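You operate a simulated robot arm through the tools that you are given. There is no shell and no other tool. Be economical: measure what you need, move in short steps, check, and stop when the job is done.

Carry out the task below with a simulated robot arm. There is one attempt and no reset: what you move stays moved.

Task
Hang the white and the red cloth on the turning stand to dry.
Fine: turn the red-tipped arm to the table's edge and hang the white cloth on it; then the same with the blue-tipped arm and the red cloth.
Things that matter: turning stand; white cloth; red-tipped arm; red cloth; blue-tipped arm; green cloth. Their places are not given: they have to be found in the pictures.

Only the result counts: the job must be done as asked and must still hold three seconds after the hand-in. Knocking over, shifting, dropping, spilling or breaking anything else fails it. Flat cloth is picked up by pressing the open fingertips on it (5 to 10 N) and closing them slowly along it; thin cloth reads only 2 to 8 mm in the jaws.

Robot
A 7-joint arm with a two-finger parallel gripper, fixed in place. Base frame: the origin is at the foot of the arm, x ahead of it, y to its left, z up. Lengths are in mm, angles in rad, forces in N, time in s.
With the tool pointing down near the work surface it reaches from about 440 to 920 mm from the base axis. Its first joint turns from -2.007 to 2.007 rad. Payload 3.91 kg.
The tool frame sits at the grasp point between the pads (the TCP): z along the fingers, y along the line on which they close. The tips reach 30 mm beyond it. The gripper opens to 110 mm. The fingers are 20 mm wide and 10 mm thick; the gripper's body (48 by 112 mm) begins 55 mm behind the TCP.
Orientation is that of the tool frame in the base frame, as a unit quaternion [x, y, z, w]. With the fingers straight down and closing along the base's y, the tool's x points along the base's -x, its y along +y and its z along -z.

Tools
- The arm moves only by the tool move_arm. Its argument "commands" is a list of rows, each a list of 7 numbers: the shift along the tool's x, y, z in mm, then the turn, a rotation vector about the tool's x, y, z in rad, then the opening in per cent of the stroke, from 0 (shut) to 100 (fully open). In form: [[dx, dy, dz, rx, ry, rz, jaw], ...]. A call has 1 to 10 rows; each row shifts and turns the commanded pose from where the row before left it, along the tool's axes as they then stand. Rows are played at 5 a second. More than 50 mm and 0.15 rad between two rows, or a gripper value outside its range, and nothing of the call is played. A pose out of reach is approached as far as the arm can. The call stops where the force on the tool passes 40 N (or 10 N more than at its start, if that is more) or the arm is blocked; 0.2 s more then pass. Each finger travels about 153 mm/s and halts on what it meets, pressing with about 41 N; the grip force reading is that of the motor and also rises with nothing between the fingers. The clock runs only during rows and for 0.2 s after the last one: add rows that do not move to give the fingers time. The reply holds the time, the measured pose of the TCP, the force on the tool along the base axes, the opening and the grip force, in the units named above and with some noise.
- Cameras (640 x 400 px; columns grow to the right, rows downward): "scene" is fixed at [399.2, 500.8, 1590.2]; the picture's right is [-0.96, -0.28, 0.00], its down [-0.20, 0.70, -0.69] and it looks along [0.19, -0.66, -0.73] (base axes); focal length 273 px, centre (320, 200). "wrist" rides on the gripper at [-36, 0, -57] in the tool frame; the picture's right is [0.00, -1.00, 0.00], its down [0.97, 0.00, -0.24] and it looks along [0.24, 0.00, 0.97] (tool axes); focal length 218 px, centre (320, 200).
- capture(camera): a new picture of that camera. No time passes.
- lift_body(by): slides the trunk up (or, below 0, down) by that many mm; the arm rides with it, the base frame stays. It gives what a move gives, with no picture.
- probe_pixels(camera, pixels): for up to 12 pixels [column, row] of the newest picture of that camera ("zoom" is the newest enlarged one), the place [x, y, z] in the base frame of the surface seen there, good to about 2 mm. No time passes.
- close_up(camera, box): a new picture of the part [left, top, right, bottom] of that camera's present view, enlarged. No time passes.
- sign_off(): hands the job in; it is judged then, once.

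Keep the steps short. Do not move on a guess: measure, check each grasp and each placing, and mend mistakes. In all there are 80 turns and 38 pictures (those below and enlarged ones count). Leave the gripper open and the arm clear of the work at the hand-in unless told otherwise, and finish with a single line.

The tools are called as a command line: name --pt "numbers of a row" for each row, then --argument value for the rest, lists and objects as JSON in quotes. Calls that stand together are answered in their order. move_arm: Moves the arm, as the interface text tells. Its arguments: {"type":"object","properties":{"commands":{"type":"array","items":{"type":"array","items":{"type":"number"}}}},"required":["commands"]} The other tools are called the same way: lift_body (by) slides the trunk up or down; capture (camera) takes a picture; probe_pixels (camera, pixels) gives the place of the surface under pixels of a picture; close_up (camera, box) takes an enlarged picture of a part of a camera's view; sign_off () hands the job in.

At the start:

```text
t: 0.0
position: [405.5, 258.1, 1400.6]
orientation: [0.0, 1.0, 0.0, 0.0]
wrist_force: [1.0, 0.5, 0.1]
opening: 110.0
gripper_force: 0.0
trunk travel left (down, up): [-875.0, 115.0]
```

scene: 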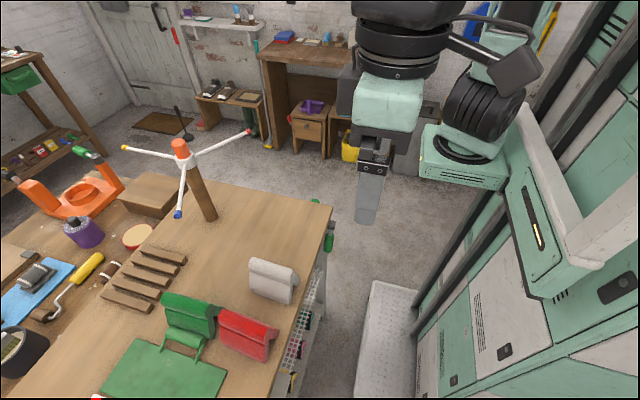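
wrist: 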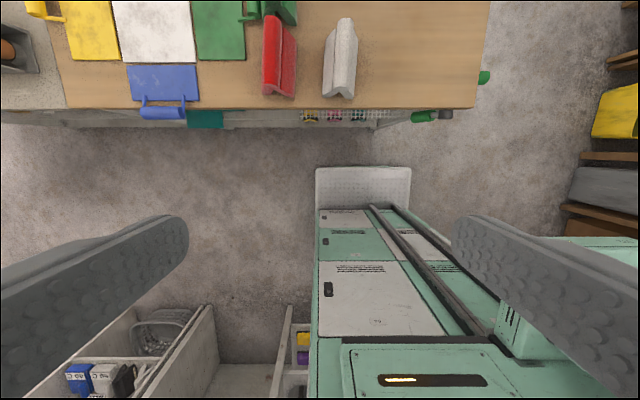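

I see the stand (cap at about 181,150), arms tipped yellow (124,147), red (249,132), blue (178,214), and another dark one; the white cloth at (272,280), red cloth at (247,335), and green at (188,315). Next I measure these and take enlarged views.

close_up --camera "scene" --box '[100, 90, 340, 240]'

close_up --camera "scene" --box '[100, 240, 340, 390]'

probe_pixels --camera "scene" --pixels '[[249, 132], [230, 140], [200, 154], [181, 150], [178, 214], [182, 185], [124, 147], [150, 151], [208, 215], [327, 215], [280, 370], [240, 230]]'

probe_pixels --camera "scene" --pixels '[[256, 263], [296, 274], [250, 287], [288, 300], [272, 282], [226, 312], [274, 324], [222, 344], [263, 358], [245, 332], [170, 300], [210, 310]]'

```text
2.67 times, centred on (220, 165) of scene
```

zoom: 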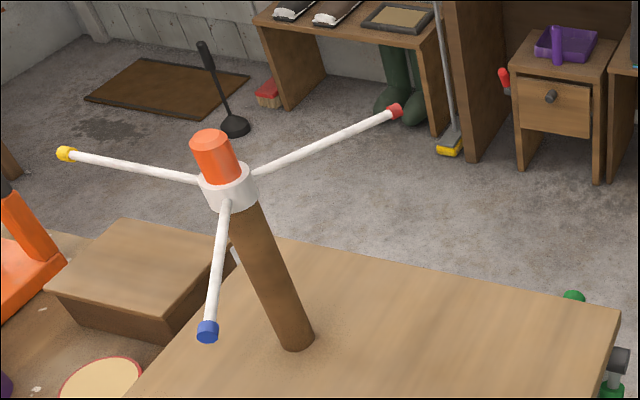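

```text
2.67 times, centred on (220, 315) of scene
```

zoom: 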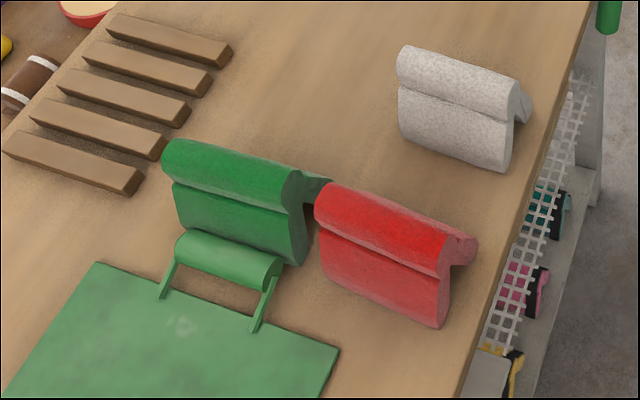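

```text
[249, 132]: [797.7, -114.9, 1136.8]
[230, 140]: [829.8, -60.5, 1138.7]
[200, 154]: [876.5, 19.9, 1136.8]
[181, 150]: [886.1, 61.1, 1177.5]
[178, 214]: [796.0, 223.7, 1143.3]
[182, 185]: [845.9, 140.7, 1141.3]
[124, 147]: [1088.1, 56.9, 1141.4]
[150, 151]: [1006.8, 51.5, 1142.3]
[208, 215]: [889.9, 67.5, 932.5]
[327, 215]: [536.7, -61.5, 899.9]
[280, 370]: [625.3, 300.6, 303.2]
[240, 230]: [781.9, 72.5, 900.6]
```

```text
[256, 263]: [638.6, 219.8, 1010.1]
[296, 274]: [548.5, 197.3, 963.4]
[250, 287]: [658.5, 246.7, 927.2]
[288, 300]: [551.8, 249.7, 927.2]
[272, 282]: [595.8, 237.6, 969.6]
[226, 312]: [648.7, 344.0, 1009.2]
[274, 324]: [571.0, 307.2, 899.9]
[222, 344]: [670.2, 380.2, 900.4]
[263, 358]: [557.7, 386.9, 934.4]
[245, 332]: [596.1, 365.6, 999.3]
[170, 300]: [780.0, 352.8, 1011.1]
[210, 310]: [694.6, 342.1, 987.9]
```

The stand's axis is near (893, 55), and its arms are about 195 long at z≈1140. Red points at about 240°, blue at 120° and yellow at 0°. The cloths are ridged saddles lying along x, about 110 long with tops at z≈1010. I'll turn the red arm to 180° (towards the robot and table edge), so first I move high above it.

move_arm --pt "-37.5 -30 0 0 0 0 100" --pt "-37.5 -30 0 0 0 0 80" --pt "-37.5 -30 0 0 0 0 60" --pt "-37.5 -30 0 0 0 0 50" --pt "-37.5 -30 0 0 0 0 50" --pt "-37.5 -30 0 0 0 0 50" --pt "-37.5 -30 0 0 0 0 50" --pt "-37.5 -30 0 0 0 0 50" --pt "-37.5 -30 0 0 0 0 50" --pt "-37.5 -30 0 0 0 0 50"

```text
t: 2.2
position: [779.9, -42.3, 1401.2]
orientation: [0.0, 1.0, 0.0, 0.001]
wrist_force: [-0.5, -0.2, 0.3]
opening: 55.0
gripper_force: 0.2
trunk travel left (down, up): [-875.0, 115.0]
```

Next I shift to (818,-75) and turn the tool by +60° about the vertical, staying high.

move_arm --pt "-38 -33 0 0 0 0 50" --pt "0 0 0 0 0 -0.1496 50" --pt "0 0 0 0 0 -0.1496 50" --pt "0 0 0 0 0 -0.1496 50" --pt "0 0 0 0 0 -0.1496 50" --pt "0 0 0 0 0 -0.1496 50" --pt "0 0 0 0 0 -0.1496 50" --pt "0 0 0 0 0 -0.1496 50" --pt "0 0 0 0 0 0 50"

capture --camera "wrist"

capture --camera "scene"

```text
refused: row 1 steps farther than a row can; nothing moved
```

```text
33 pictures are left
```

wrist: 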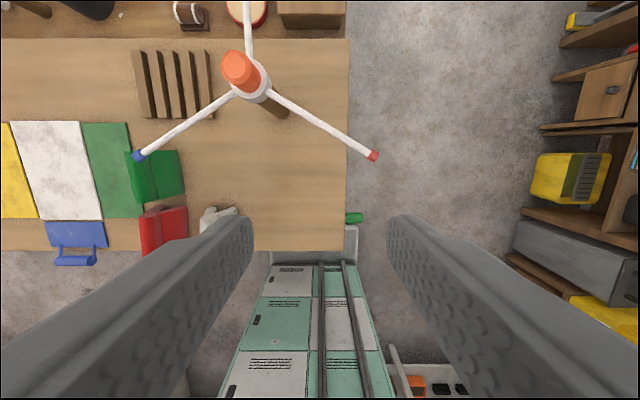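

```text
32 pictures are left
```

scene: 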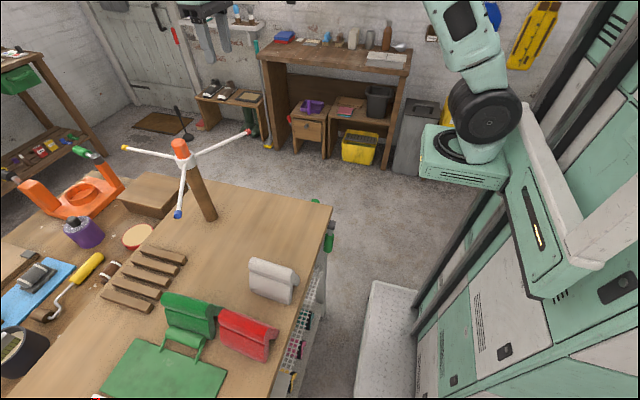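

That row was just over the step limit and nothing moved. The arms show in the wrist picture (red tip 374,156; blue tip 138,156), so I probe there and then make the move in smaller rows.

probe_pixels --camera "wrist" --pixels '[[374, 156], [335, 133], [290, 105], [138, 156], [190, 123], [248, 25], [235, 62], [248, 78]]'

move_arm --pt "-19 -17 0 0 0 0 50" --pt "-19 -16 0 0 0 0 50" --pt "0 0 0 0 0 -0.1496 50" --pt "0 0 0 0 0 -0.1496 50" --pt "0 0 0 0 0 -0.1496 50" --pt "0 0 0 0 0 -0.1496 50" --pt "0 0 0 0 0 -0.1496 50" --pt "0 0 0 0 0 -0.1496 50" --pt "0 0 0 0 0 -0.1496 50" --pt "0 0 0 0 0 0 50"

```text
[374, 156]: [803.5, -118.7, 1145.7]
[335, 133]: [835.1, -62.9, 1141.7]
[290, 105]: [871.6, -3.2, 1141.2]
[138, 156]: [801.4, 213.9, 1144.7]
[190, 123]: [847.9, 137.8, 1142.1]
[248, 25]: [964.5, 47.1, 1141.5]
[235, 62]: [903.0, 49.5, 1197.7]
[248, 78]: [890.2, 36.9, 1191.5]
```

```text
t: 4.4
position: [818.2, -73.4, 1401.2]
orientation: [-0.501, 0.865, 0.0, 0.0]
wrist_force: [0.5, 0.1, -0.2]
opening: 55.0
gripper_force: 0.0
trunk travel left (down, up): [-875.0, 115.0]
```

Red arm top z≈1142, axis ≈(898,48). I'm about 10 mm off sideways, so I correct that and go down with the fingers straddling the arm (TCP to z≈1148).

move_arm --pt "4.8 -9.7 0 0 0 0 50" --pt "0 0 45 0 0 0 50" --pt "0 0 45 0 0 0 50" --pt "0 0 45 0 0 0 50" --pt "0 0 30 0 0 0 50" --pt "0 0 0 0 0 0 50"

capture --camera "wrist"

```text
t: 5.8
position: [826.7, -83.8, 1235.4]
orientation: [-0.5, 0.866, 0.0, 0.0]
wrist_force: [-0.2, 0.3, -0.1]
opening: 55.2
gripper_force: 0.1
trunk travel left (down, up): [-875.0, 115.0]
```

```text
31 pictures are left
```

wrist: 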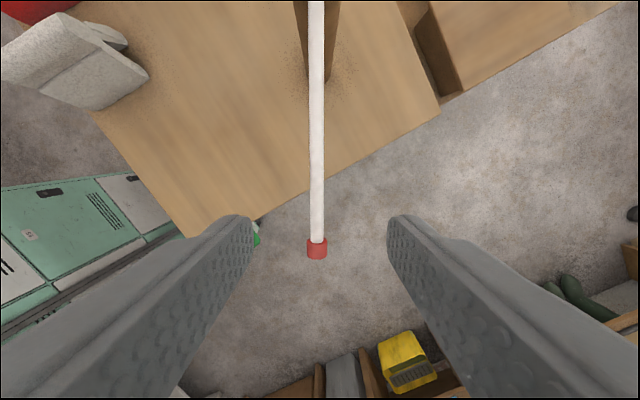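

The arm is centred between the fingers (about column 317). I go down 87 mm.

move_arm --pt "0 0 45 0 0 0 50" --pt "0 0 42 0 0 0 50" --pt "0 0 0 0 0 0 25" --pt "0 0 0 0 0 0 25"

```text
t: 6.8
position: [827.4, -83.2, 1149.8]
orientation: [-0.5, 0.866, 0.0, -0.001]
wrist_force: [0.7, -0.6, -0.4]
opening: 27.4
gripper_force: 0.1
trunk travel left (down, up): [-875.0, 115.0]
```

In place around the arm. I sweep it by the first half (5 × 6°) about the axis.

move_arm --pt "-0.82 15.57 0 0 0 0.1047 25" --pt "-0.82 15.57 0 0 0 0.1047 25" --pt "-0.82 15.57 0 0 0 0.1047 25" --pt "-0.82 15.57 0 0 0 0.1047 25" --pt "-0.82 15.57 0 0 0 0.1047 25"

capture --camera "wrist"

```text
t: 8.0
position: [771.8, -30.2, 1148.6]
orientation: [-0.257, 0.966, 0.0, 0.0]
wrist_force: [0.5, 0.6, 0.0]
opening: 27.5
gripper_force: 0.0
trunk travel left (down, up): [-875.0, 115.0]
```

```text
30 pictures are left
```

wrist: 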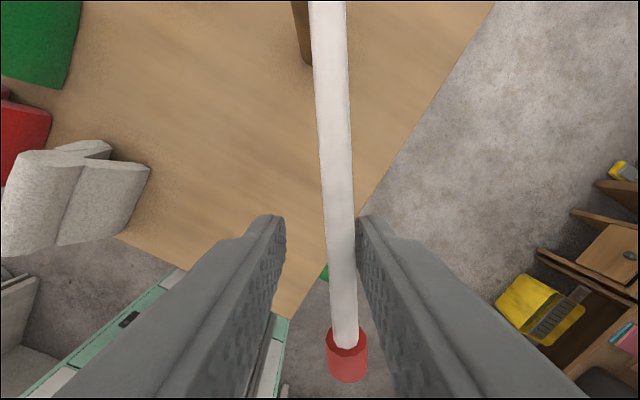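

The arm follows, lying against the trailing finger. I sweep the second half and then narrow the fingers to centre it.

move_arm --pt "-0.82 15.57 0 0 0 0.1047 25" --pt "-0.82 15.57 0 0 0 0.1047 25" --pt "-0.82 15.57 0 0 0 0.1047 25" --pt "-0.82 15.57 0 0 0 0.1047 25" --pt "-0.82 15.57 0 0 0 0.1047 25" --pt "0 0 0 0 0 0 20" --pt "0 0 0 0 0 0 17" --pt "0 0 0 0 0 0 14" --pt "0 0 0 0 0 0 14"

capture --camera "wrist"

```text
t: 10.0
position: [750.9, 46.9, 1148.4]
orientation: [0.0, 1.0, 0.0, 0.0]
wrist_force: [0.0, 0.3, -0.5]
opening: 15.6
gripper_force: 0.0
trunk travel left (down, up): [-875.0, 115.0]
```

```text
29 pictures are left
```

wrist: 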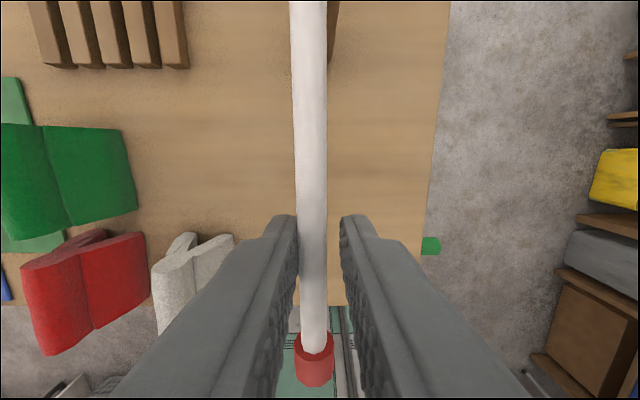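

The red arm now points straight at the robot, over the table edge. I open and lift clear, then head for the white cloth near (597,220), staying high.

move_arm --pt "0 0 0 0 0 0 30" --pt "0 0 0 0 0 0 50" --pt "0 0 -45 0 0 0 50" --pt "0 0 -45 0 0 0 50" --pt "0 0 -45 0 0 0 60" --pt "25 40 0 0 0 0 60" --pt "25 40 0 0 0 0 70" --pt "25 40 0 0 0 0 80" --pt "25 40 0 0 0 0 80" --pt "0 0 0 0 0 0 80"

capture --camera "wrist"

capture --camera "scene"

```text
t: 12.2
position: [649.5, 206.4, 1284.1]
orientation: [0.0, 1.0, 0.0, 0.0]
wrist_force: [0.4, -0.1, 0.2]
opening: 88.1
gripper_force: 0.1
trunk travel left (down, up): [-875.0, 115.0]
```

```text
28 pictures are left
```

wrist: 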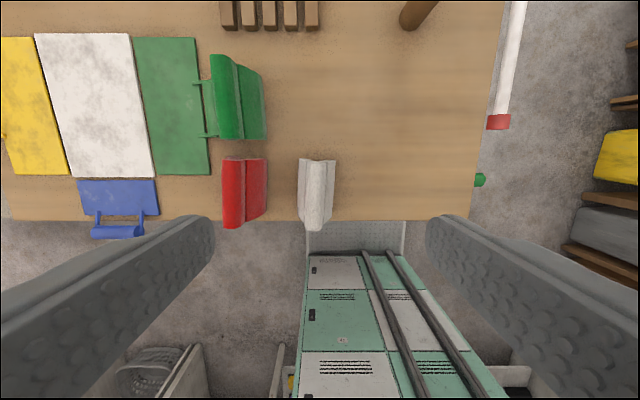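

```text
27 pictures are left
```

scene: 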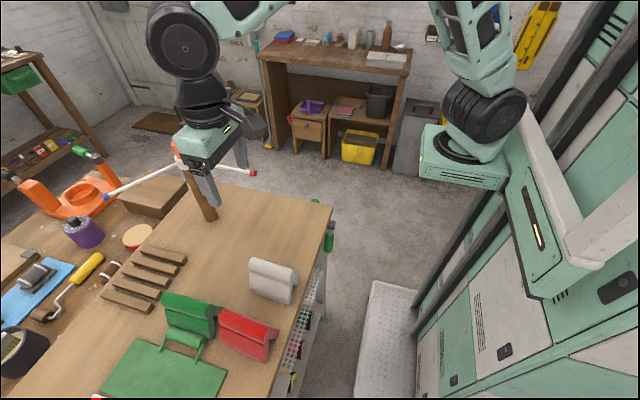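

Red is at the edge and blue has gone round to the back. Now a closer look at the white cloth (wrist 300–335, 158–230) and probes across its profile.

close_up --camera "wrist" --box '[200, 140, 360, 240]'

probe_pixels --camera "wrist" --pixels '[[300, 190], [304, 190], [309, 190], [314, 190], [318, 190], [323, 190], [328, 190], [332, 190], [316, 162], [316, 225], [314, 229], [497, 115]]'

```text
4.00 times, centred on (280, 190) of wrist
```

zoom: 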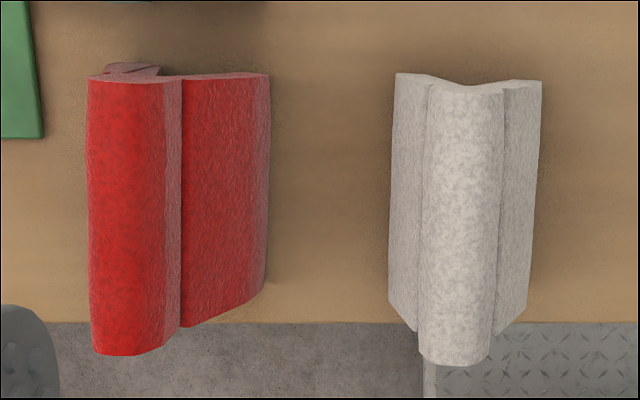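

```text
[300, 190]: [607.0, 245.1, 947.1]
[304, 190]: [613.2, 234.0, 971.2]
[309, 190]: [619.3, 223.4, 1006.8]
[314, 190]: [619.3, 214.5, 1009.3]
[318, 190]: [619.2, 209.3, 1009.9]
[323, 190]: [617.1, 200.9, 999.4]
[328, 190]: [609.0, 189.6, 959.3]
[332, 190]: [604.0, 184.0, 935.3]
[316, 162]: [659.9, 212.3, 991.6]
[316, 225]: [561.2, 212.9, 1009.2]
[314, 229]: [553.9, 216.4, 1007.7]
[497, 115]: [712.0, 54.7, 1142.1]
```

The ridge is about 28 mm wide (y 199–227), with its top at z 1010 and x 550–657. I want to see its end profile before gripping.

close_up --camera "scene" --box '[200, 250, 312, 370]'

```text
3.33 times, centred on (256, 310) of scene
```

zoom: 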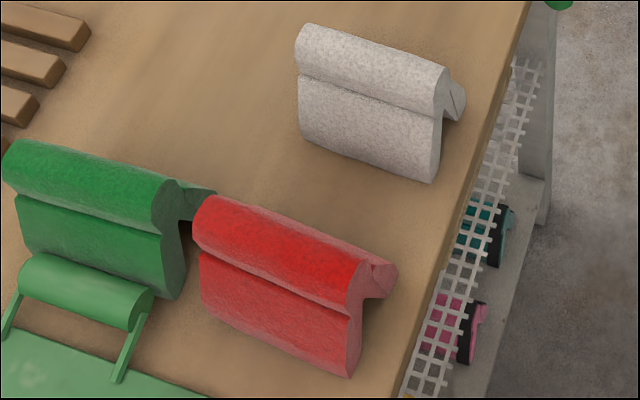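

It's a solid ridge over two spread flaps, so I'll grip the ridge with the tips at z≈978. I go above (603,213) and down in stages.

move_arm --pt "23 3.3 0 0 0 0 60" --pt "23.5 3.3 0 0 0 0 60" --pt "0 0 48 0 0 0 60" --pt "0 0 48 0 0 0 60" --pt "0 0 48 0 0 0 60" --pt "0 0 48 0 0 0 60" --pt "0 0 24 0 0 0 60" --pt "0 0 0 0 0 0 60"

capture --camera "wrist"

```text
t: 14.0
position: [603.9, 211.7, 1067.2]
orientation: [0.0, 1.0, 0.0, 0.001]
wrist_force: [-0.4, -0.1, 0.8]
opening: 66.1
gripper_force: 0.0
trunk travel left (down, up): [-875.0, 115.0]
```

```text
24 pictures are left
```

wrist: 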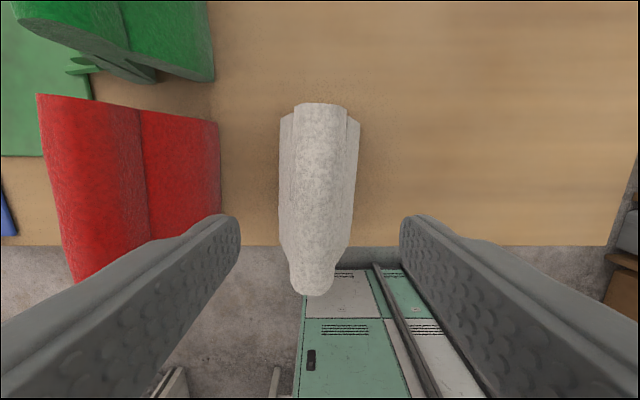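

The white ridge is centred between the fingers. I go down 58 mm and close slowly.

move_arm --pt "0 1 40 0 0 0 60" --pt "0 0 18 0 0 0 60" --pt "0 0 0 0 0 0 45" --pt "0 0 0 0 0 0 35" --pt "0 0 0 0 0 0 28" --pt "0 0 0 0 0 0 22" --pt "0 0 0 0 0 0 15" --pt "0 0 0 0 0 0 10" --pt "0 0 0 0 0 0 10"

```text
t: 16.0
position: [605.1, 212.3, 1009.8]
orientation: [0.001, 1.0, 0.001, 0.0]
wrist_force: [0.1, -0.2, -0.6]
opening: 29.9
gripper_force: 40.9
trunk travel left (down, up): [-875.0, 115.0]
```

Grip is firm at 29.9 mm. I lift and check the load.

move_arm --pt "0 0 -20 0 0 0 10" --pt "0 0 -40 0 0 0 10" --pt "0 0 -45 0 0 0 10" --pt "0 0 -45 0 0 0 10" --pt "0 0 -45 0 0 0 10" --pt "0 0 -45 0 0 0 10" --pt "0 0 -45 0 0 0 10" --pt "0 0 -25 0 0 0 10" --pt "0 0 0 0 0 0 10"

capture --camera "scene"

capture --camera "wrist"

```text
t: 18.0
position: [602.8, 212.6, 1320.9]
orientation: [0.0, 1.0, 0.0, -0.001]
wrist_force: [0.5, 0.0, 0.1]
opening: 11.1
gripper_force: 0.1
trunk travel left (down, up): [-875.0, 115.0]
```

```text
23 pictures are left
```

scene: 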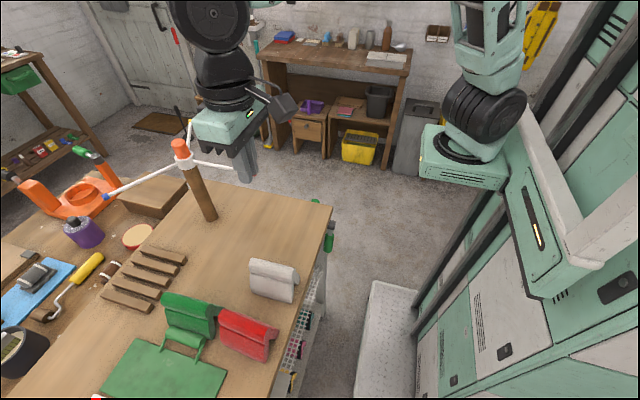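

```text
22 pictures are left
```

wrist: 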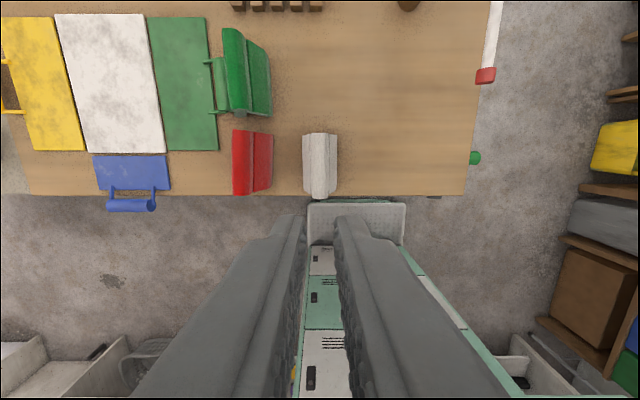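

The lift came up empty: the opening fell to 11 mm and the white cloth still stands in place, so the fingers slipped off the rounded ridge. I probe its front profile to find the crease to grip under.

probe_pixels --camera "scene" --pixels '[[272, 262], [272, 264], [272, 266], [272, 268], [272, 270], [272, 272], [272, 274], [272, 276], [272, 279], [272, 283], [272, 288], [272, 294]]'

close_up --camera "wrist" --box '[280, 120, 360, 210]'

```text
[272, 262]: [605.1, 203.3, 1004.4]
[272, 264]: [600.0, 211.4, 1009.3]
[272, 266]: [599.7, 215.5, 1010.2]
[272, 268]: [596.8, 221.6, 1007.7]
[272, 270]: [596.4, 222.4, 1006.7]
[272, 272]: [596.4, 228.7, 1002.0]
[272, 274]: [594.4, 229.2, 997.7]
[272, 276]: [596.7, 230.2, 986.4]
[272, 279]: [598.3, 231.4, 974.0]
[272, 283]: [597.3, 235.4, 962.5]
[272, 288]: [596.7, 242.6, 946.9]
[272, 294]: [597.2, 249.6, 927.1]
```

```text
4.44 times, centred on (320, 165) of wrist
```

zoom: 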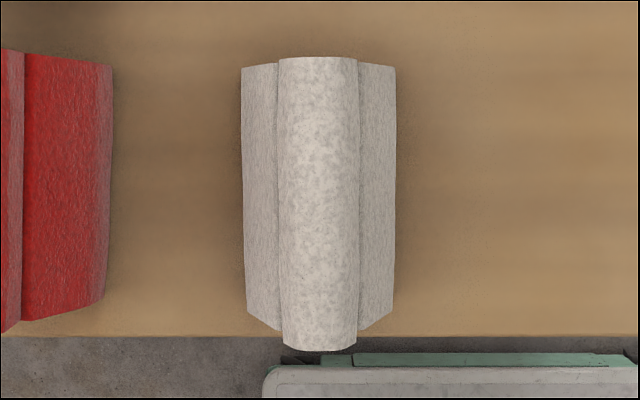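

The ridge sides are near vertical between z≈980 and 1000. I'll grip about 6 mm lower, close fully, wait, and lift slowly. Opening and descending first.

move_arm --pt "0 1 0 0 0 0 60" --pt "0 0 45 0 0 0 60" --pt "0 0 45 0 0 0 60" --pt "0 0 45 0 0 0 60" --pt "0 0 45 0 0 0 60" --pt "0 0 45 0 0 0 60" --pt "0 0 45 0 0 0 60" --pt "0 0 30 0 0 0 60" --pt "0 0 17 0 0 0 60" --pt "0 0 0 0 0 0 60"

move_arm --pt "0 0 0 0 0 0 40" --pt "0 0 0 0 0 0 32" --pt "0 0 0 0 0 0 28" --pt "0 0 0 0 0 0 24" --pt "0 0 0 0 0 0 18" --pt "0 0 0 0 0 0 10" --pt "0 0 0 0 0 0 0" --pt "0 0 0 0 0 0 0" --pt "0 0 0 0 0 0 0" --pt "0 0 0 0 0 0 0"

move_arm --pt "0 0 -3 0 0 0 0" --pt "0 0 -3 0 0 0 0" --pt "0 0 -3 0 0 0 0" --pt "0 0 -3 0 0 0 0"

```text
t: 20.2
position: [603.4, 214.8, 1002.3]
orientation: [0.0, 1.0, 0.001, 0.0]
wrist_force: [0.6, -0.1, 0.2]
opening: 66.1
gripper_force: 0.0
trunk travel left (down, up): [-875.0, 115.0]
```

```text
t: 22.4
position: [604.0, 214.9, 1002.5]
orientation: [0.0, 1.0, 0.0, 0.0]
wrist_force: [0.0, -0.4, 0.3]
opening: 29.4
gripper_force: 41.6
trunk travel left (down, up): [-875.0, 115.0]
```

```text
t: 23.4
position: [603.3, 214.3, 1014.3]
orientation: [0.0, 1.0, 0.001, 0.0]
wrist_force: [0.2, 0.2, -1.7]
opening: 29.3
gripper_force: 41.0
trunk travel left (down, up): [-875.0, 115.0]
```

The load now reads about 1.7 N with opening 29.3 mm, which looks like a hold. I raise another 28 mm slowly and look.

move_arm --pt "0 0 -7 0 0 0 0" --pt "0 0 -7 0 0 0 0" --pt "0 0 -7 0 0 0 0" --pt "0 0 -7 0 0 0 0"

close_up --camera "scene" --box '[160, 180, 352, 300]'

```text
t: 24.4
position: [603.1, 214.8, 1042.6]
orientation: [0.0, 1.0, 0.0, 0.0]
wrist_force: [0.0, -0.6, -0.7]
opening: 29.4
gripper_force: 40.8
trunk travel left (down, up): [-875.0, 115.0]
```

```text
3.33 times, centred on (256, 240) of scene
```

zoom: 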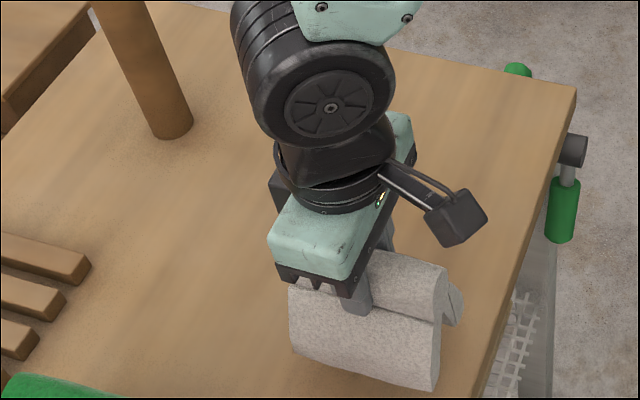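

The white cloth is held level. I lift to about z 1275 at a moderate pace so its skirt clears the arm.

move_arm --pt "0 0 -15 0 0 0 0" --pt "0 0 -22 0 0 0 0" --pt "0 0 -25 0 0 0 0" --pt "0 0 -25 0 0 0 0" --pt "0 0 -25 0 0 0 0" --pt "0 0 -25 0 0 0 0" --pt "0 0 -25 0 0 0 0" --pt "0 0 -25 0 0 0 0" --pt "0 0 -25 0 0 0 0" --pt "0 0 -18 0 0 0 0"

capture --camera "wrist"

```text
t: 26.6
position: [603.4, 213.9, 1274.6]
orientation: [-0.001, 1.0, 0.0, -0.001]
wrist_force: [1.2, 0.2, -1.6]
opening: 29.3
gripper_force: 40.8
trunk travel left (down, up): [-875.0, 115.0]
```

```text
19 pictures are left
```

wrist: 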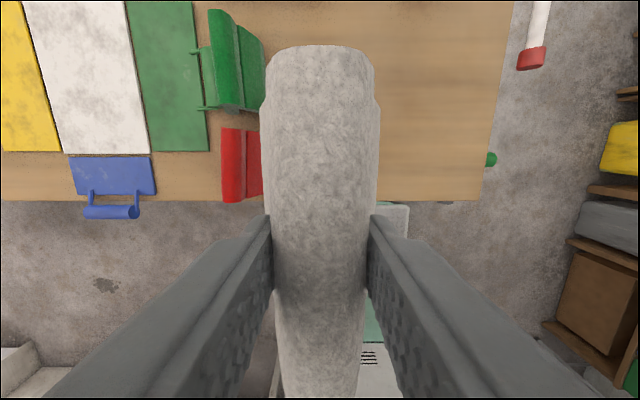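

Held firmly. I move across to above the red arm, about (768, 53), in gentle rows.

move_arm --pt "-16.5 -16.1 0 0 0 0 0" --pt "-16.5 -16.1 0 0 0 0 0" --pt "-16.5 -16.1 0 0 0 0 0" --pt "-16.5 -16.1 0 0 0 0 0" --pt "-16.5 -16.1 0 0 0 0 0" --pt "-16.5 -16.1 0 0 0 0 0" --pt "-16.5 -16.1 0 0 0 0 0" --pt "-16.5 -16.1 0 0 0 0 0" --pt "-16.5 -16.1 0 0 0 0 0" --pt "-16.5 -16.1 0 0 0 0 0"

close_up --camera "scene" --box '[90, 80, 314, 220]'

capture --camera "wrist"

```text
t: 28.8
position: [769.2, 54.0, 1272.3]
orientation: [0.0, 1.0, 0.0, 0.0]
wrist_force: [-0.6, 0.5, -1.1]
opening: 29.7
gripper_force: 41.0
trunk travel left (down, up): [-875.0, 115.0]
```

```text
2.86 times, centred on (202, 150) of scene
```

zoom: 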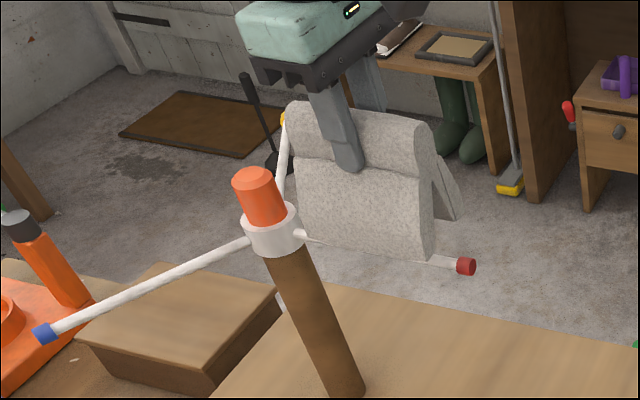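

```text
17 pictures are left
```

wrist: 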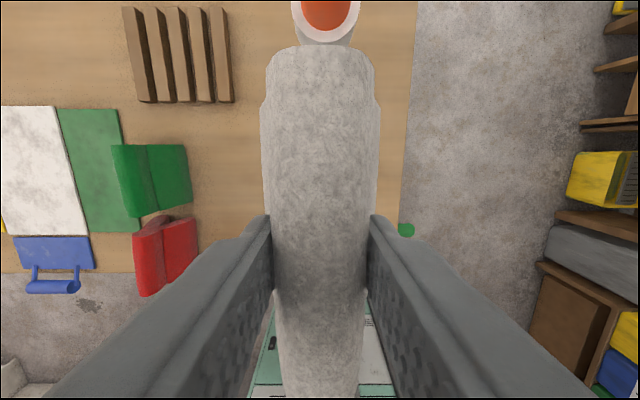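

I probe the arm on both sides of the cloth (zoom 310,237; 440,262; tip 466,267) to align.

probe_pixels --camera "zoom" --pixels '[[310, 238], [440, 261], [450, 262], [466, 265], [255, 182]]'

probe_pixels --camera "wrist" --pixels '[[326, 12], [326, 40], [300, 5], [354, 5]]'

```text
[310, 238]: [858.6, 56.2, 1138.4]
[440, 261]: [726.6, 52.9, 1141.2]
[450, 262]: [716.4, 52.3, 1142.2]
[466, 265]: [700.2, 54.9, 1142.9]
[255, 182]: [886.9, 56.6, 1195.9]
```

```text
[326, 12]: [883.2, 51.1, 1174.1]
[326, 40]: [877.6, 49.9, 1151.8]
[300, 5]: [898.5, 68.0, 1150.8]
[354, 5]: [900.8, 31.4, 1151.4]
```

The arm line is at y≈51, so I shift 3 mm and lower to about TCP 1195, skirt straddling the arm.

move_arm --pt "0 -3 0 0 0 0 0" --pt "0 0 15 0 0 0 0" --pt "0 0 15 0 0 0 0" --pt "0 0 15 0 0 0 0" --pt "0 0 15 0 0 0 0" --pt "0 0 15 0 0 0 0" --pt "0 0 0 0 0 0 0"

close_up --camera "scene" --box '[140, 100, 300, 200]'

```text
t: 30.4
position: [768.3, 50.4, 1198.2]
orientation: [0.0, 1.0, 0.0, 0.0]
wrist_force: [0.0, -0.3, -1.4]
opening: 29.1
gripper_force: 40.7
trunk travel left (down, up): [-875.0, 115.0]
```

```text
4.00 times, centred on (220, 150) of scene
```

zoom: 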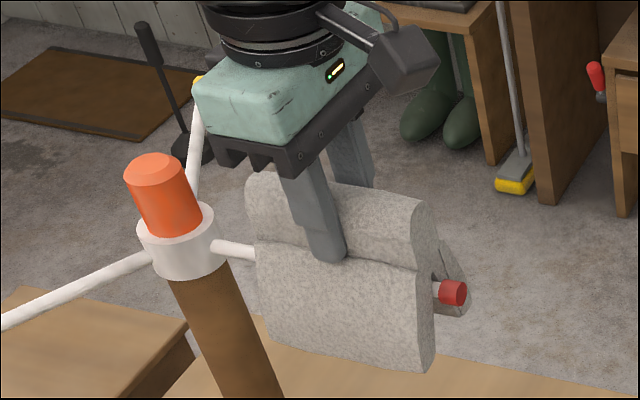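

The arm is between the flaps. I lower in small steps until it takes the weight.

move_arm --pt "0 0 4 0 0 0 0" --pt "0 0 4 0 0 0 0" --pt "0 0 4 0 0 0 0" --pt "0 0 3 0 0 0 0" --pt "0 0 3 0 0 0 0"

```text
t: 31.6
position: [769.2, 50.4, 1180.0]
orientation: [0.0, 1.0, 0.0, 0.0]
wrist_force: [1.1, 0.0, -1.3]
opening: 29.4
gripper_force: 41.5
trunk travel left (down, up): [-875.0, 115.0]
```

move_arm --pt "0 0 3 0 0 0 0" --pt "0 0 3 0 0 0 0" --pt "0 0 2 0 0 0 0"

```text
t: 32.4
position: [769.1, 51.2, 1174.3]
orientation: [0.0, 1.0, 0.001, 0.002]
wrist_force: [0.6, 0.1, 17.6]
opening: 29.3
gripper_force: 40.9
trunk travel left (down, up): [-875.0, 115.0]
```

Contact: 17.6 N upwards at TCP 1174, so the cloth is seated. I ease up 2 mm and open slowly.

move_arm --pt "0 0 -2 0 0 0 0" --pt "0 0 0 0 0 0 26" --pt "0 0 0 0 0 0 30" --pt "0 0 0 0 0 0 36" --pt "0 0 0 0 0 0 45" --pt "0 0 0 0 0 0 55" --pt "0 0 0 0 0 0 60"

close_up --camera "scene" --box '[140, 100, 300, 200]'

```text
t: 34.0
position: [768.5, 50.5, 1174.7]
orientation: [0.0, 1.0, 0.0, 0.0]
wrist_force: [0.5, 0.6, -0.2]
opening: 66.0
gripper_force: 0.2
trunk travel left (down, up): [-875.0, 115.0]
```

```text
4.00 times, centred on (220, 150) of scene
```

zoom: 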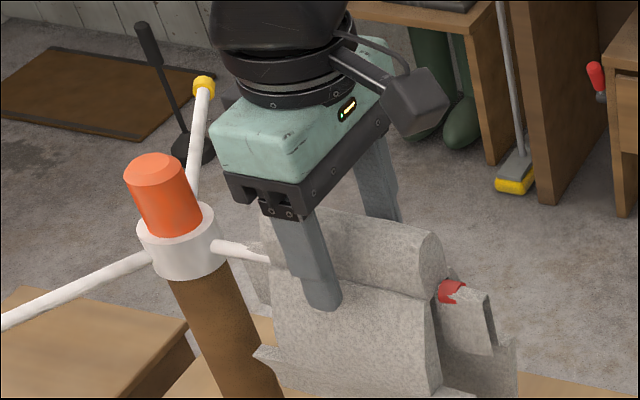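

The cloth stays on the arm and has settled. I lift straight up with open fingers and look again.

move_arm --pt "0 0 -10 0 0 0 60" --pt "0 0 -20 0 0 0 60" --pt "0 0 -30 0 0 0 60" --pt "0 0 -40 0 0 0 60" --pt "0 0 -20 0 0 0 60" --pt "0 0 0 0 0 0 60"

close_up --camera "scene" --box '[92, 90, 316, 230]'

```text
t: 35.4
position: [768.2, 48.6, 1293.6]
orientation: [-0.001, 1.0, 0.0, 0.0]
wrist_force: [-0.2, -0.1, 0.4]
opening: 66.1
gripper_force: 0.0
trunk travel left (down, up): [-875.0, 115.0]
```

```text
2.86 times, centred on (204, 160) of scene
```

zoom: 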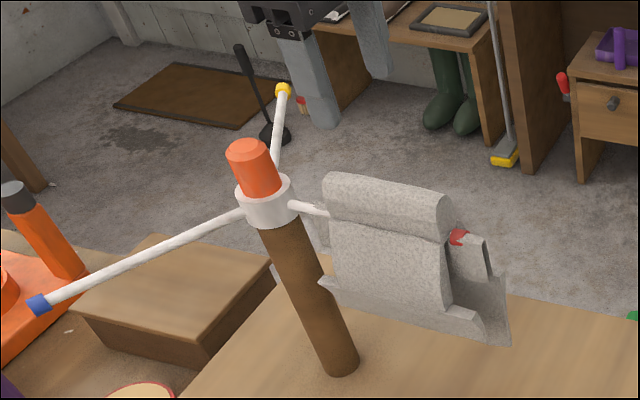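

The white cloth hangs on the red arm, about 30 px of bare arm left by the hub (zoom 290–328). I probe that gap, since I want to push there to turn the stand without touching the cloth.

probe_pixels --camera "zoom" --pixels '[[300, 206], [315, 209], [324, 211], [326, 185], [320, 240], [322, 282], [285, 185], [400, 322], [485, 342], [508, 338], [460, 237], [490, 290]]'

```text
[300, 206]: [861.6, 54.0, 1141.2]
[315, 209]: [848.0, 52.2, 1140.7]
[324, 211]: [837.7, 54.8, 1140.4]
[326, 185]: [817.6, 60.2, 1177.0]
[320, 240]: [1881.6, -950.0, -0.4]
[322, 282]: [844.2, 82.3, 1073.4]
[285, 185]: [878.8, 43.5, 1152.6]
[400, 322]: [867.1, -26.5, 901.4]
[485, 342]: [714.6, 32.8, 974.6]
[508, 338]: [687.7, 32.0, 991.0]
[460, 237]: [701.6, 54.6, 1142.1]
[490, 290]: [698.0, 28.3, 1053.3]
```

The bare arm spans x≈838–878. I close the fingers and come down at (859,72), beside the bare arm and clear of both cloth and hub.

move_arm --pt "-30 8 0 0 0 0 40" --pt "-30 8 0 0 0 0 20" --pt "-31 7.4 0 0 0 0 0" --pt "0 0 30 0 0 0 0" --pt "0 0 30 0 0 0 0" --pt "0 0 0 0 0 0 0"

close_up --camera "scene" --box '[92, 90, 316, 230]'

```text
t: 36.8
position: [858.3, 72.9, 1233.1]
orientation: [0.0, 1.0, 0.0, 0.0]
wrist_force: [0.4, -0.6, 0.2]
opening: 0.2
gripper_force: 37.6
trunk travel left (down, up): [-875.0, 115.0]
```

```text
2.86 times, centred on (204, 160) of scene
```

zoom: 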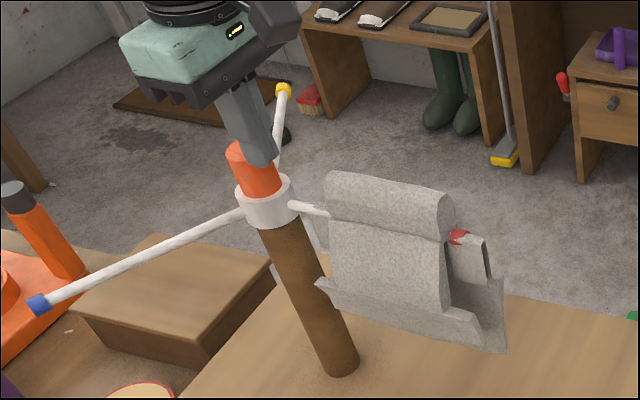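

The fingers are well placed beside the hub. I go down to TCP 1158 and start with 4 rows of 6°.

move_arm --pt "0 0 40 0 0 0 0" --pt "0 0 35 0 0 0 0" --pt "0 0 0 0 0 0 0" --pt "2.09 -4.21 0 0 0 -0.105 0" --pt "2.09 -4.21 0 0 0 -0.105 0" --pt "2.09 -4.21 0 0 0 -0.105 0" --pt "2.09 -4.21 0 0 0 -0.105 0" --pt "0 0 0 0 0 0 0"

close_up --camera "scene" --box '[92, 90, 316, 230]'

```text
t: 38.6
position: [855.1, 55.4, 1157.4]
orientation: [-0.209, 0.978, 0.0, -0.001]
wrist_force: [0.8, 1.1, -0.2]
opening: 0.0
gripper_force: 37.4
trunk travel left (down, up): [-875.0, 115.0]
```

```text
2.86 times, centred on (204, 160) of scene
```

zoom: 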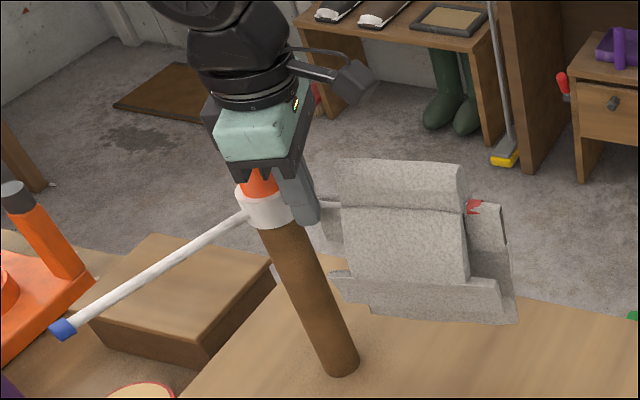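

The stand turns smoothly and the cloth rides along. I continue with 8 more rows.

move_arm --pt "2.09 -4.21 0 0 0 -0.105 0" --pt "2.09 -4.21 0 0 0 -0.105 0" --pt "2.09 -4.21 0 0 0 -0.105 0" --pt "2.09 -4.21 0 0 0 -0.105 0" --pt "2.09 -4.21 0 0 0 -0.105 0" --pt "2.09 -4.21 0 0 0 -0.105 0" --pt "2.09 -4.21 0 0 0 -0.105 0" --pt "2.09 -4.21 0 0 0 -0.105 0" --pt "0 0 0 0 0 0 0"

capture --camera "scene"

```text
t: 40.6
position: [865.7, 22.0, 1158.6]
orientation: [-0.59, 0.807, 0.0, 0.0]
wrist_force: [-1.9, 0.3, 0.5]
opening: 0.0
gripper_force: 38.0
trunk travel left (down, up): [-875.0, 115.0]
```

```text
11 pictures are left
```

scene: 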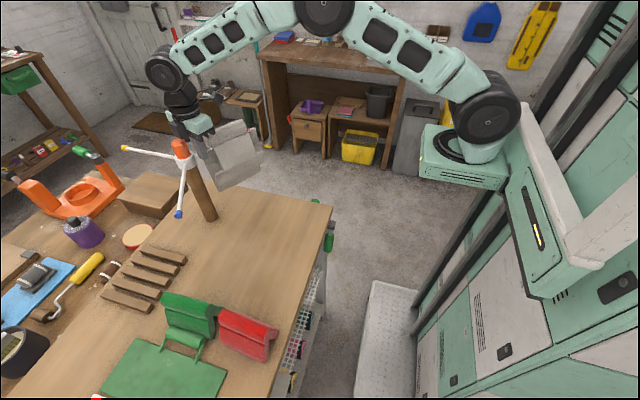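

Blue is now at about 120° (tip 178,214), within reach. I probe it, lift straight up, and begin turning the tool back.

probe_pixels --camera "scene" --pixels '[[178, 214], [180, 200], [182, 185], [184, 172]]'

move_arm --pt "0 3 0 0 0 0 0" --pt "0 0 -45 0 0 0 0" --pt "0 0 -45 0 0 0 0" --pt "0 0 -45 0 0 0 0" --pt "0 0 0 0 0 0.149 20" --pt "0 0 0 0 0 0.149 40" --pt "0 0 0 0 0 0.149 50" --pt "0 0 0 0 0 0.149 50" --pt "0 0 0 0 0 0.149 50" --pt "0 0 0 0 0 0.149 50"

move_arm --pt "0 0 0 0 0 0.1416 50" --pt "0 0 0 0 0 0.1416 50" --pt "0 0 0 0 0 0.1416 50" --pt "0 0 0 0 0 0.1416 50" --pt "0 0 0 0 0 0.1416 50" --pt "0 0 0 0 0 0.1416 50" --pt "0 0 0 0 0 0.1416 50" --pt "0 0 0 0 0 0.1416 50" --pt "0 0 0 0 0 0.1416 50" --pt "0 0 0 0 0 0.1416 50"

```text
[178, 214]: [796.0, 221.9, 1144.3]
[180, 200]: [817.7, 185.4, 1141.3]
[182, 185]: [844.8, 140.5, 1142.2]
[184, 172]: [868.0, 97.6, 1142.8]
```

```text
t: 42.8
position: [863.0, 22.7, 1293.8]
orientation: [-0.181, 0.984, 0.0, 0.0]
wrist_force: [-0.5, 0.5, 0.1]
opening: 55.2
gripper_force: 0.1
trunk travel left (down, up): [-875.0, 115.0]
```

```text
t: 45.0
position: [864.0, 23.2, 1294.5]
orientation: [0.502, 0.865, 0.0, 0.0]
wrist_force: [0.3, 0.2, -0.4]
opening: 55.0
gripper_force: 0.0
trunk travel left (down, up): [-875.0, 115.0]
```

The tool now aligns with the blue arm (≈121°). I move above it at about (821,180) and part way down.

move_arm --pt "39.4 10.3 0 0 0 0 50" --pt "39.4 10.3 0 0 0 0 50" --pt "39.4 10.3 0 0 0 0 50" --pt "39.3 10.4 0 0 0 0 50" --pt "0 0 40 0 0 0 50" --pt "0 0 30 0 0 0 50" --pt "0 0 0 0 0 0 50"

capture --camera "wrist"

```text
t: 46.6
position: [819.4, 179.7, 1222.9]
orientation: [0.5, 0.866, 0.0, 0.0]
wrist_force: [0.4, 0.2, -0.5]
opening: 54.8
gripper_force: 0.0
trunk travel left (down, up): [-875.0, 115.0]
```

```text
10 pictures are left
```

wrist: 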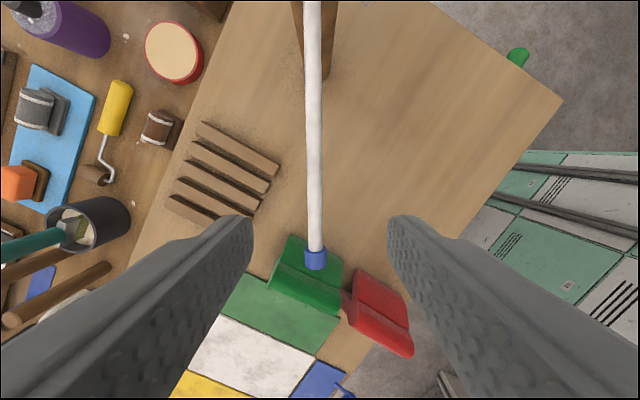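

Blue is centred between the fingers. I go down, narrow, and sweep half the way.

move_arm --pt "0 0 40 0 0 0 50" --pt "0 0 34 0 0 0 50" --pt "0 0 0 0 0 0 25" --pt "0 0 0 0 0 0 25" --pt "-0.82 -15.57 0 0 0 -0.1047 25" --pt "-0.82 -15.57 0 0 0 -0.1047 25" --pt "-0.82 -15.57 0 0 0 -0.1047 25" --pt "-0.82 -15.57 0 0 0 -0.1047 25" --pt "-0.82 -15.57 0 0 0 -0.1047 25"

move_arm --pt "-0.82 -15.57 0 0 0 -0.1047 25" --pt "-0.82 -15.57 0 0 0 -0.1047 25" --pt "-0.82 -15.57 0 0 0 -0.1047 25" --pt "-0.82 -15.57 0 0 0 -0.1047 25" --pt "-0.82 -15.57 0 0 0 -0.1047 25" --pt "0 0 0 0 0 0 20" --pt "0 0 0 0 0 0 17" --pt "0 0 0 0 0 0 14" --pt "0 0 0 0 0 0 14"

capture --camera "scene"

```text
t: 48.6
position: [764.1, 126.1, 1149.6]
orientation: [0.259, 0.966, 0.0, 0.0]
wrist_force: [-0.2, 0.1, 0.0]
opening: 27.5
gripper_force: 0.1
trunk travel left (down, up): [-875.0, 115.0]
```

```text
t: 50.6
position: [745.4, 50.7, 1151.0]
orientation: [0.001, 1.0, 0.0, 0.0]
wrist_force: [-0.3, 0.2, 1.0]
opening: 15.5
gripper_force: 0.0
trunk travel left (down, up): [-875.0, 115.0]
```

```text
9 pictures are left
```

scene: 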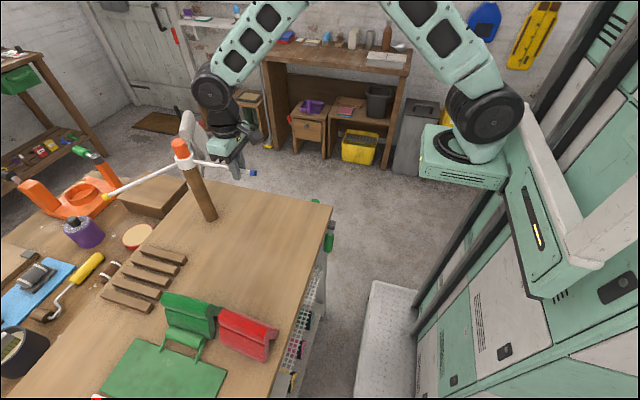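

Blue now points to the table's edge and the white cloth hangs behind on red. I open, lift, and head toward the red cloth, probing its ridge too.

probe_pixels --camera "scene" --pixels '[[245, 316], [245, 320], [245, 323], [245, 326], [245, 329], [245, 332], [245, 335], [245, 338], [245, 342], [245, 348], [222, 320], [266, 336]]'

move_arm --pt "0 0 0 0 0 0 30" --pt "0 0 0 0 0 0 50" --pt "0 0 -45 0 0 0 50" --pt "0 0 -45 0 0 0 50" --pt "0 0 -45 0 0 0 60" --pt "18 40 0 0 0 0 60" --pt "18 40 0 0 0 0 60" --pt "18 40 0 0 0 0 60" --pt "18 40 0 0 0 0 60" --pt "18 40 0 0 0 0 60"

```text
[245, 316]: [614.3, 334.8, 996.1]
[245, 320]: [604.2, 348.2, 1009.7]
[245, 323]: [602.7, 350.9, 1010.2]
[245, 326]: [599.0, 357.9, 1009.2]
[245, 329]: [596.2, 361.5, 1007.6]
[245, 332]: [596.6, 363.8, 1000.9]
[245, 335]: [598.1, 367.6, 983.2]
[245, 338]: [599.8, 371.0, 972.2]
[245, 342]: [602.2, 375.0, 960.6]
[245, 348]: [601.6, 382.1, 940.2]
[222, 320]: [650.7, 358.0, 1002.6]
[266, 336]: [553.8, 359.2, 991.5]
```

```text
t: 52.8
position: [655.2, 250.5, 1285.4]
orientation: [0.001, 1.0, 0.0, 0.0]
wrist_force: [0.4, -0.3, 0.4]
opening: 65.9
gripper_force: 0.2
trunk travel left (down, up): [-875.0, 115.0]
```

The red ridge is centred near (604, 350), top z 1010, with the same profile as the white. I go above it and down to z≈1085.

move_arm --pt "17 33.3 0 0 0 0 60" --pt "17 33.3 0 0 0 0 60" --pt "17 33.4 0 0 0 0 60" --pt "0 0 45 0 0 0 60" --pt "0 0 45 0 0 0 60" --pt "0 0 45 0 0 0 60" --pt "0 0 45 0 0 0 60" --pt "0 0 20 0 0 0 60" --pt "0 0 0 0 0 0 60"

capture --camera "wrist"

```text
t: 54.8
position: [603.5, 348.9, 1084.2]
orientation: [0.001, 1.0, -0.001, 0.0]
wrist_force: [0.0, -0.1, 0.2]
opening: 66.0
gripper_force: 0.1
trunk travel left (down, up): [-875.0, 115.0]
```

```text
8 pictures are left
```

wrist: 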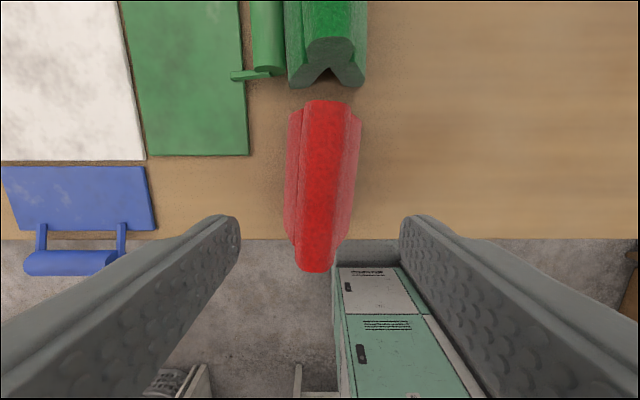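

Centred. I go down to z 1002, close slowly, and lift a little.

move_arm --pt "0 1 40 0 0 0 60" --pt "0 0 30 0 0 0 60" --pt "0 0 12 0 0 0 60" --pt "0 0 0 0 0 0 45" --pt "0 0 0 0 0 0 36" --pt "0 0 0 0 0 0 30" --pt "0 0 0 0 0 0 26" --pt "0 0 0 0 0 0 20" --pt "0 0 0 0 0 0 10" --pt "0 0 0 0 0 0 0"

move_arm --pt "0 0 0 0 0 0 0" --pt "0 0 0 0 0 0 0" --pt "0 0 -3 0 0 0 0" --pt "0 0 -3 0 0 0 0" --pt "0 0 -3 0 0 0 0" --pt "0 0 -5 0 0 0 0" --pt "0 0 -7 0 0 0 0" --pt "0 0 -7 0 0 0 0" --pt "0 0 -7 0 0 0 0" --pt "0 0 -7 0 0 0 0"

```text
t: 57.0
position: [604.6, 351.7, 1004.1]
orientation: [0.0, 1.0, 0.0, 0.0]
wrist_force: [0.1, -0.1, 0.0]
opening: 30.6
gripper_force: 40.8
trunk travel left (down, up): [-875.0, 115.0]
```

```text
t: 59.2
position: [604.9, 351.9, 1045.3]
orientation: [0.001, 1.0, 0.0, 0.0]
wrist_force: [0.3, 0.2, -1.3]
opening: 30.1
gripper_force: 40.8
trunk travel left (down, up): [-875.0, 115.0]
```

Held: opening 30.1 mm, load about 1.3 N. I lift to z≈1275 gently.

move_arm --pt "0 0 -15 0 0 0 0" --pt "0 0 -22 0 0 0 0" --pt "0 0 -25 0 0 0 0" --pt "0 0 -25 0 0 0 0" --pt "0 0 -25 0 0 0 0" --pt "0 0 -25 0 0 0 0" --pt "0 0 -25 0 0 0 0" --pt "0 0 -25 0 0 0 0" --pt "0 0 -25 0 0 0 0" --pt "0 0 -18 0 0 0 0"

capture --camera "scene"

```text
t: 61.4
position: [604.7, 350.9, 1275.8]
orientation: [0.001, 1.0, 0.001, 0.0]
wrist_force: [-0.3, 0.2, -1.9]
opening: 29.5
gripper_force: 40.9
trunk travel left (down, up): [-875.0, 115.0]
```

```text
7 pictures are left
```

scene: 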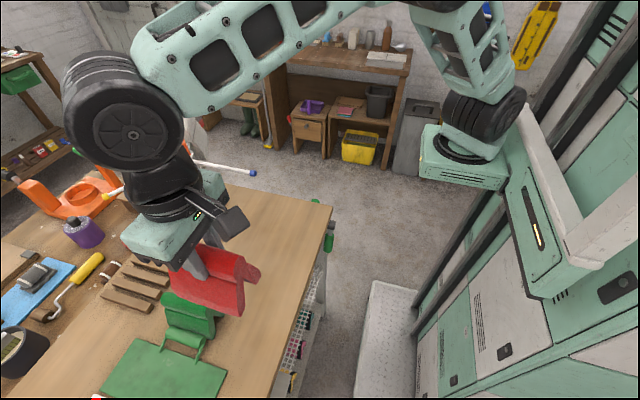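

The red cloth is lifted and green is undisturbed. I probe the blue arm (252,173; 225,167) and move across.

probe_pixels --camera "scene" --pixels '[[252, 173], [245, 172], [235, 170], [225, 168], [215, 166], [203, 163]]'

move_arm --pt "-13 -24 0 0 0 0 0" --pt "-13 -24 0 0 0 0 0" --pt "-13 -24 0 0 0 0 0" --pt "-13 -24 0 0 0 0 0" --pt "-13 -24 0 0 0 0 0" --pt "-13 -24 0 0 0 0 0" --pt "-13 -24 0 0 0 0 0" --pt "-13 -24 0 0 0 0 0" --pt "-13 -24 0 0 0 0 0"

```text
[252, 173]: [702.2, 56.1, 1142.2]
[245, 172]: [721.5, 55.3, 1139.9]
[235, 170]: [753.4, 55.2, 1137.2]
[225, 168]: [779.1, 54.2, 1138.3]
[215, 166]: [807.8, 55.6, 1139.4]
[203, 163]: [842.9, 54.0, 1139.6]
```

```text
t: 63.4
position: [722.0, 136.1, 1274.7]
orientation: [0.001, 1.0, 0.0, 0.0]
wrist_force: [-0.4, 0.0, -1.2]
opening: 29.5
gripper_force: 40.7
trunk travel left (down, up): [-875.0, 115.0]
```

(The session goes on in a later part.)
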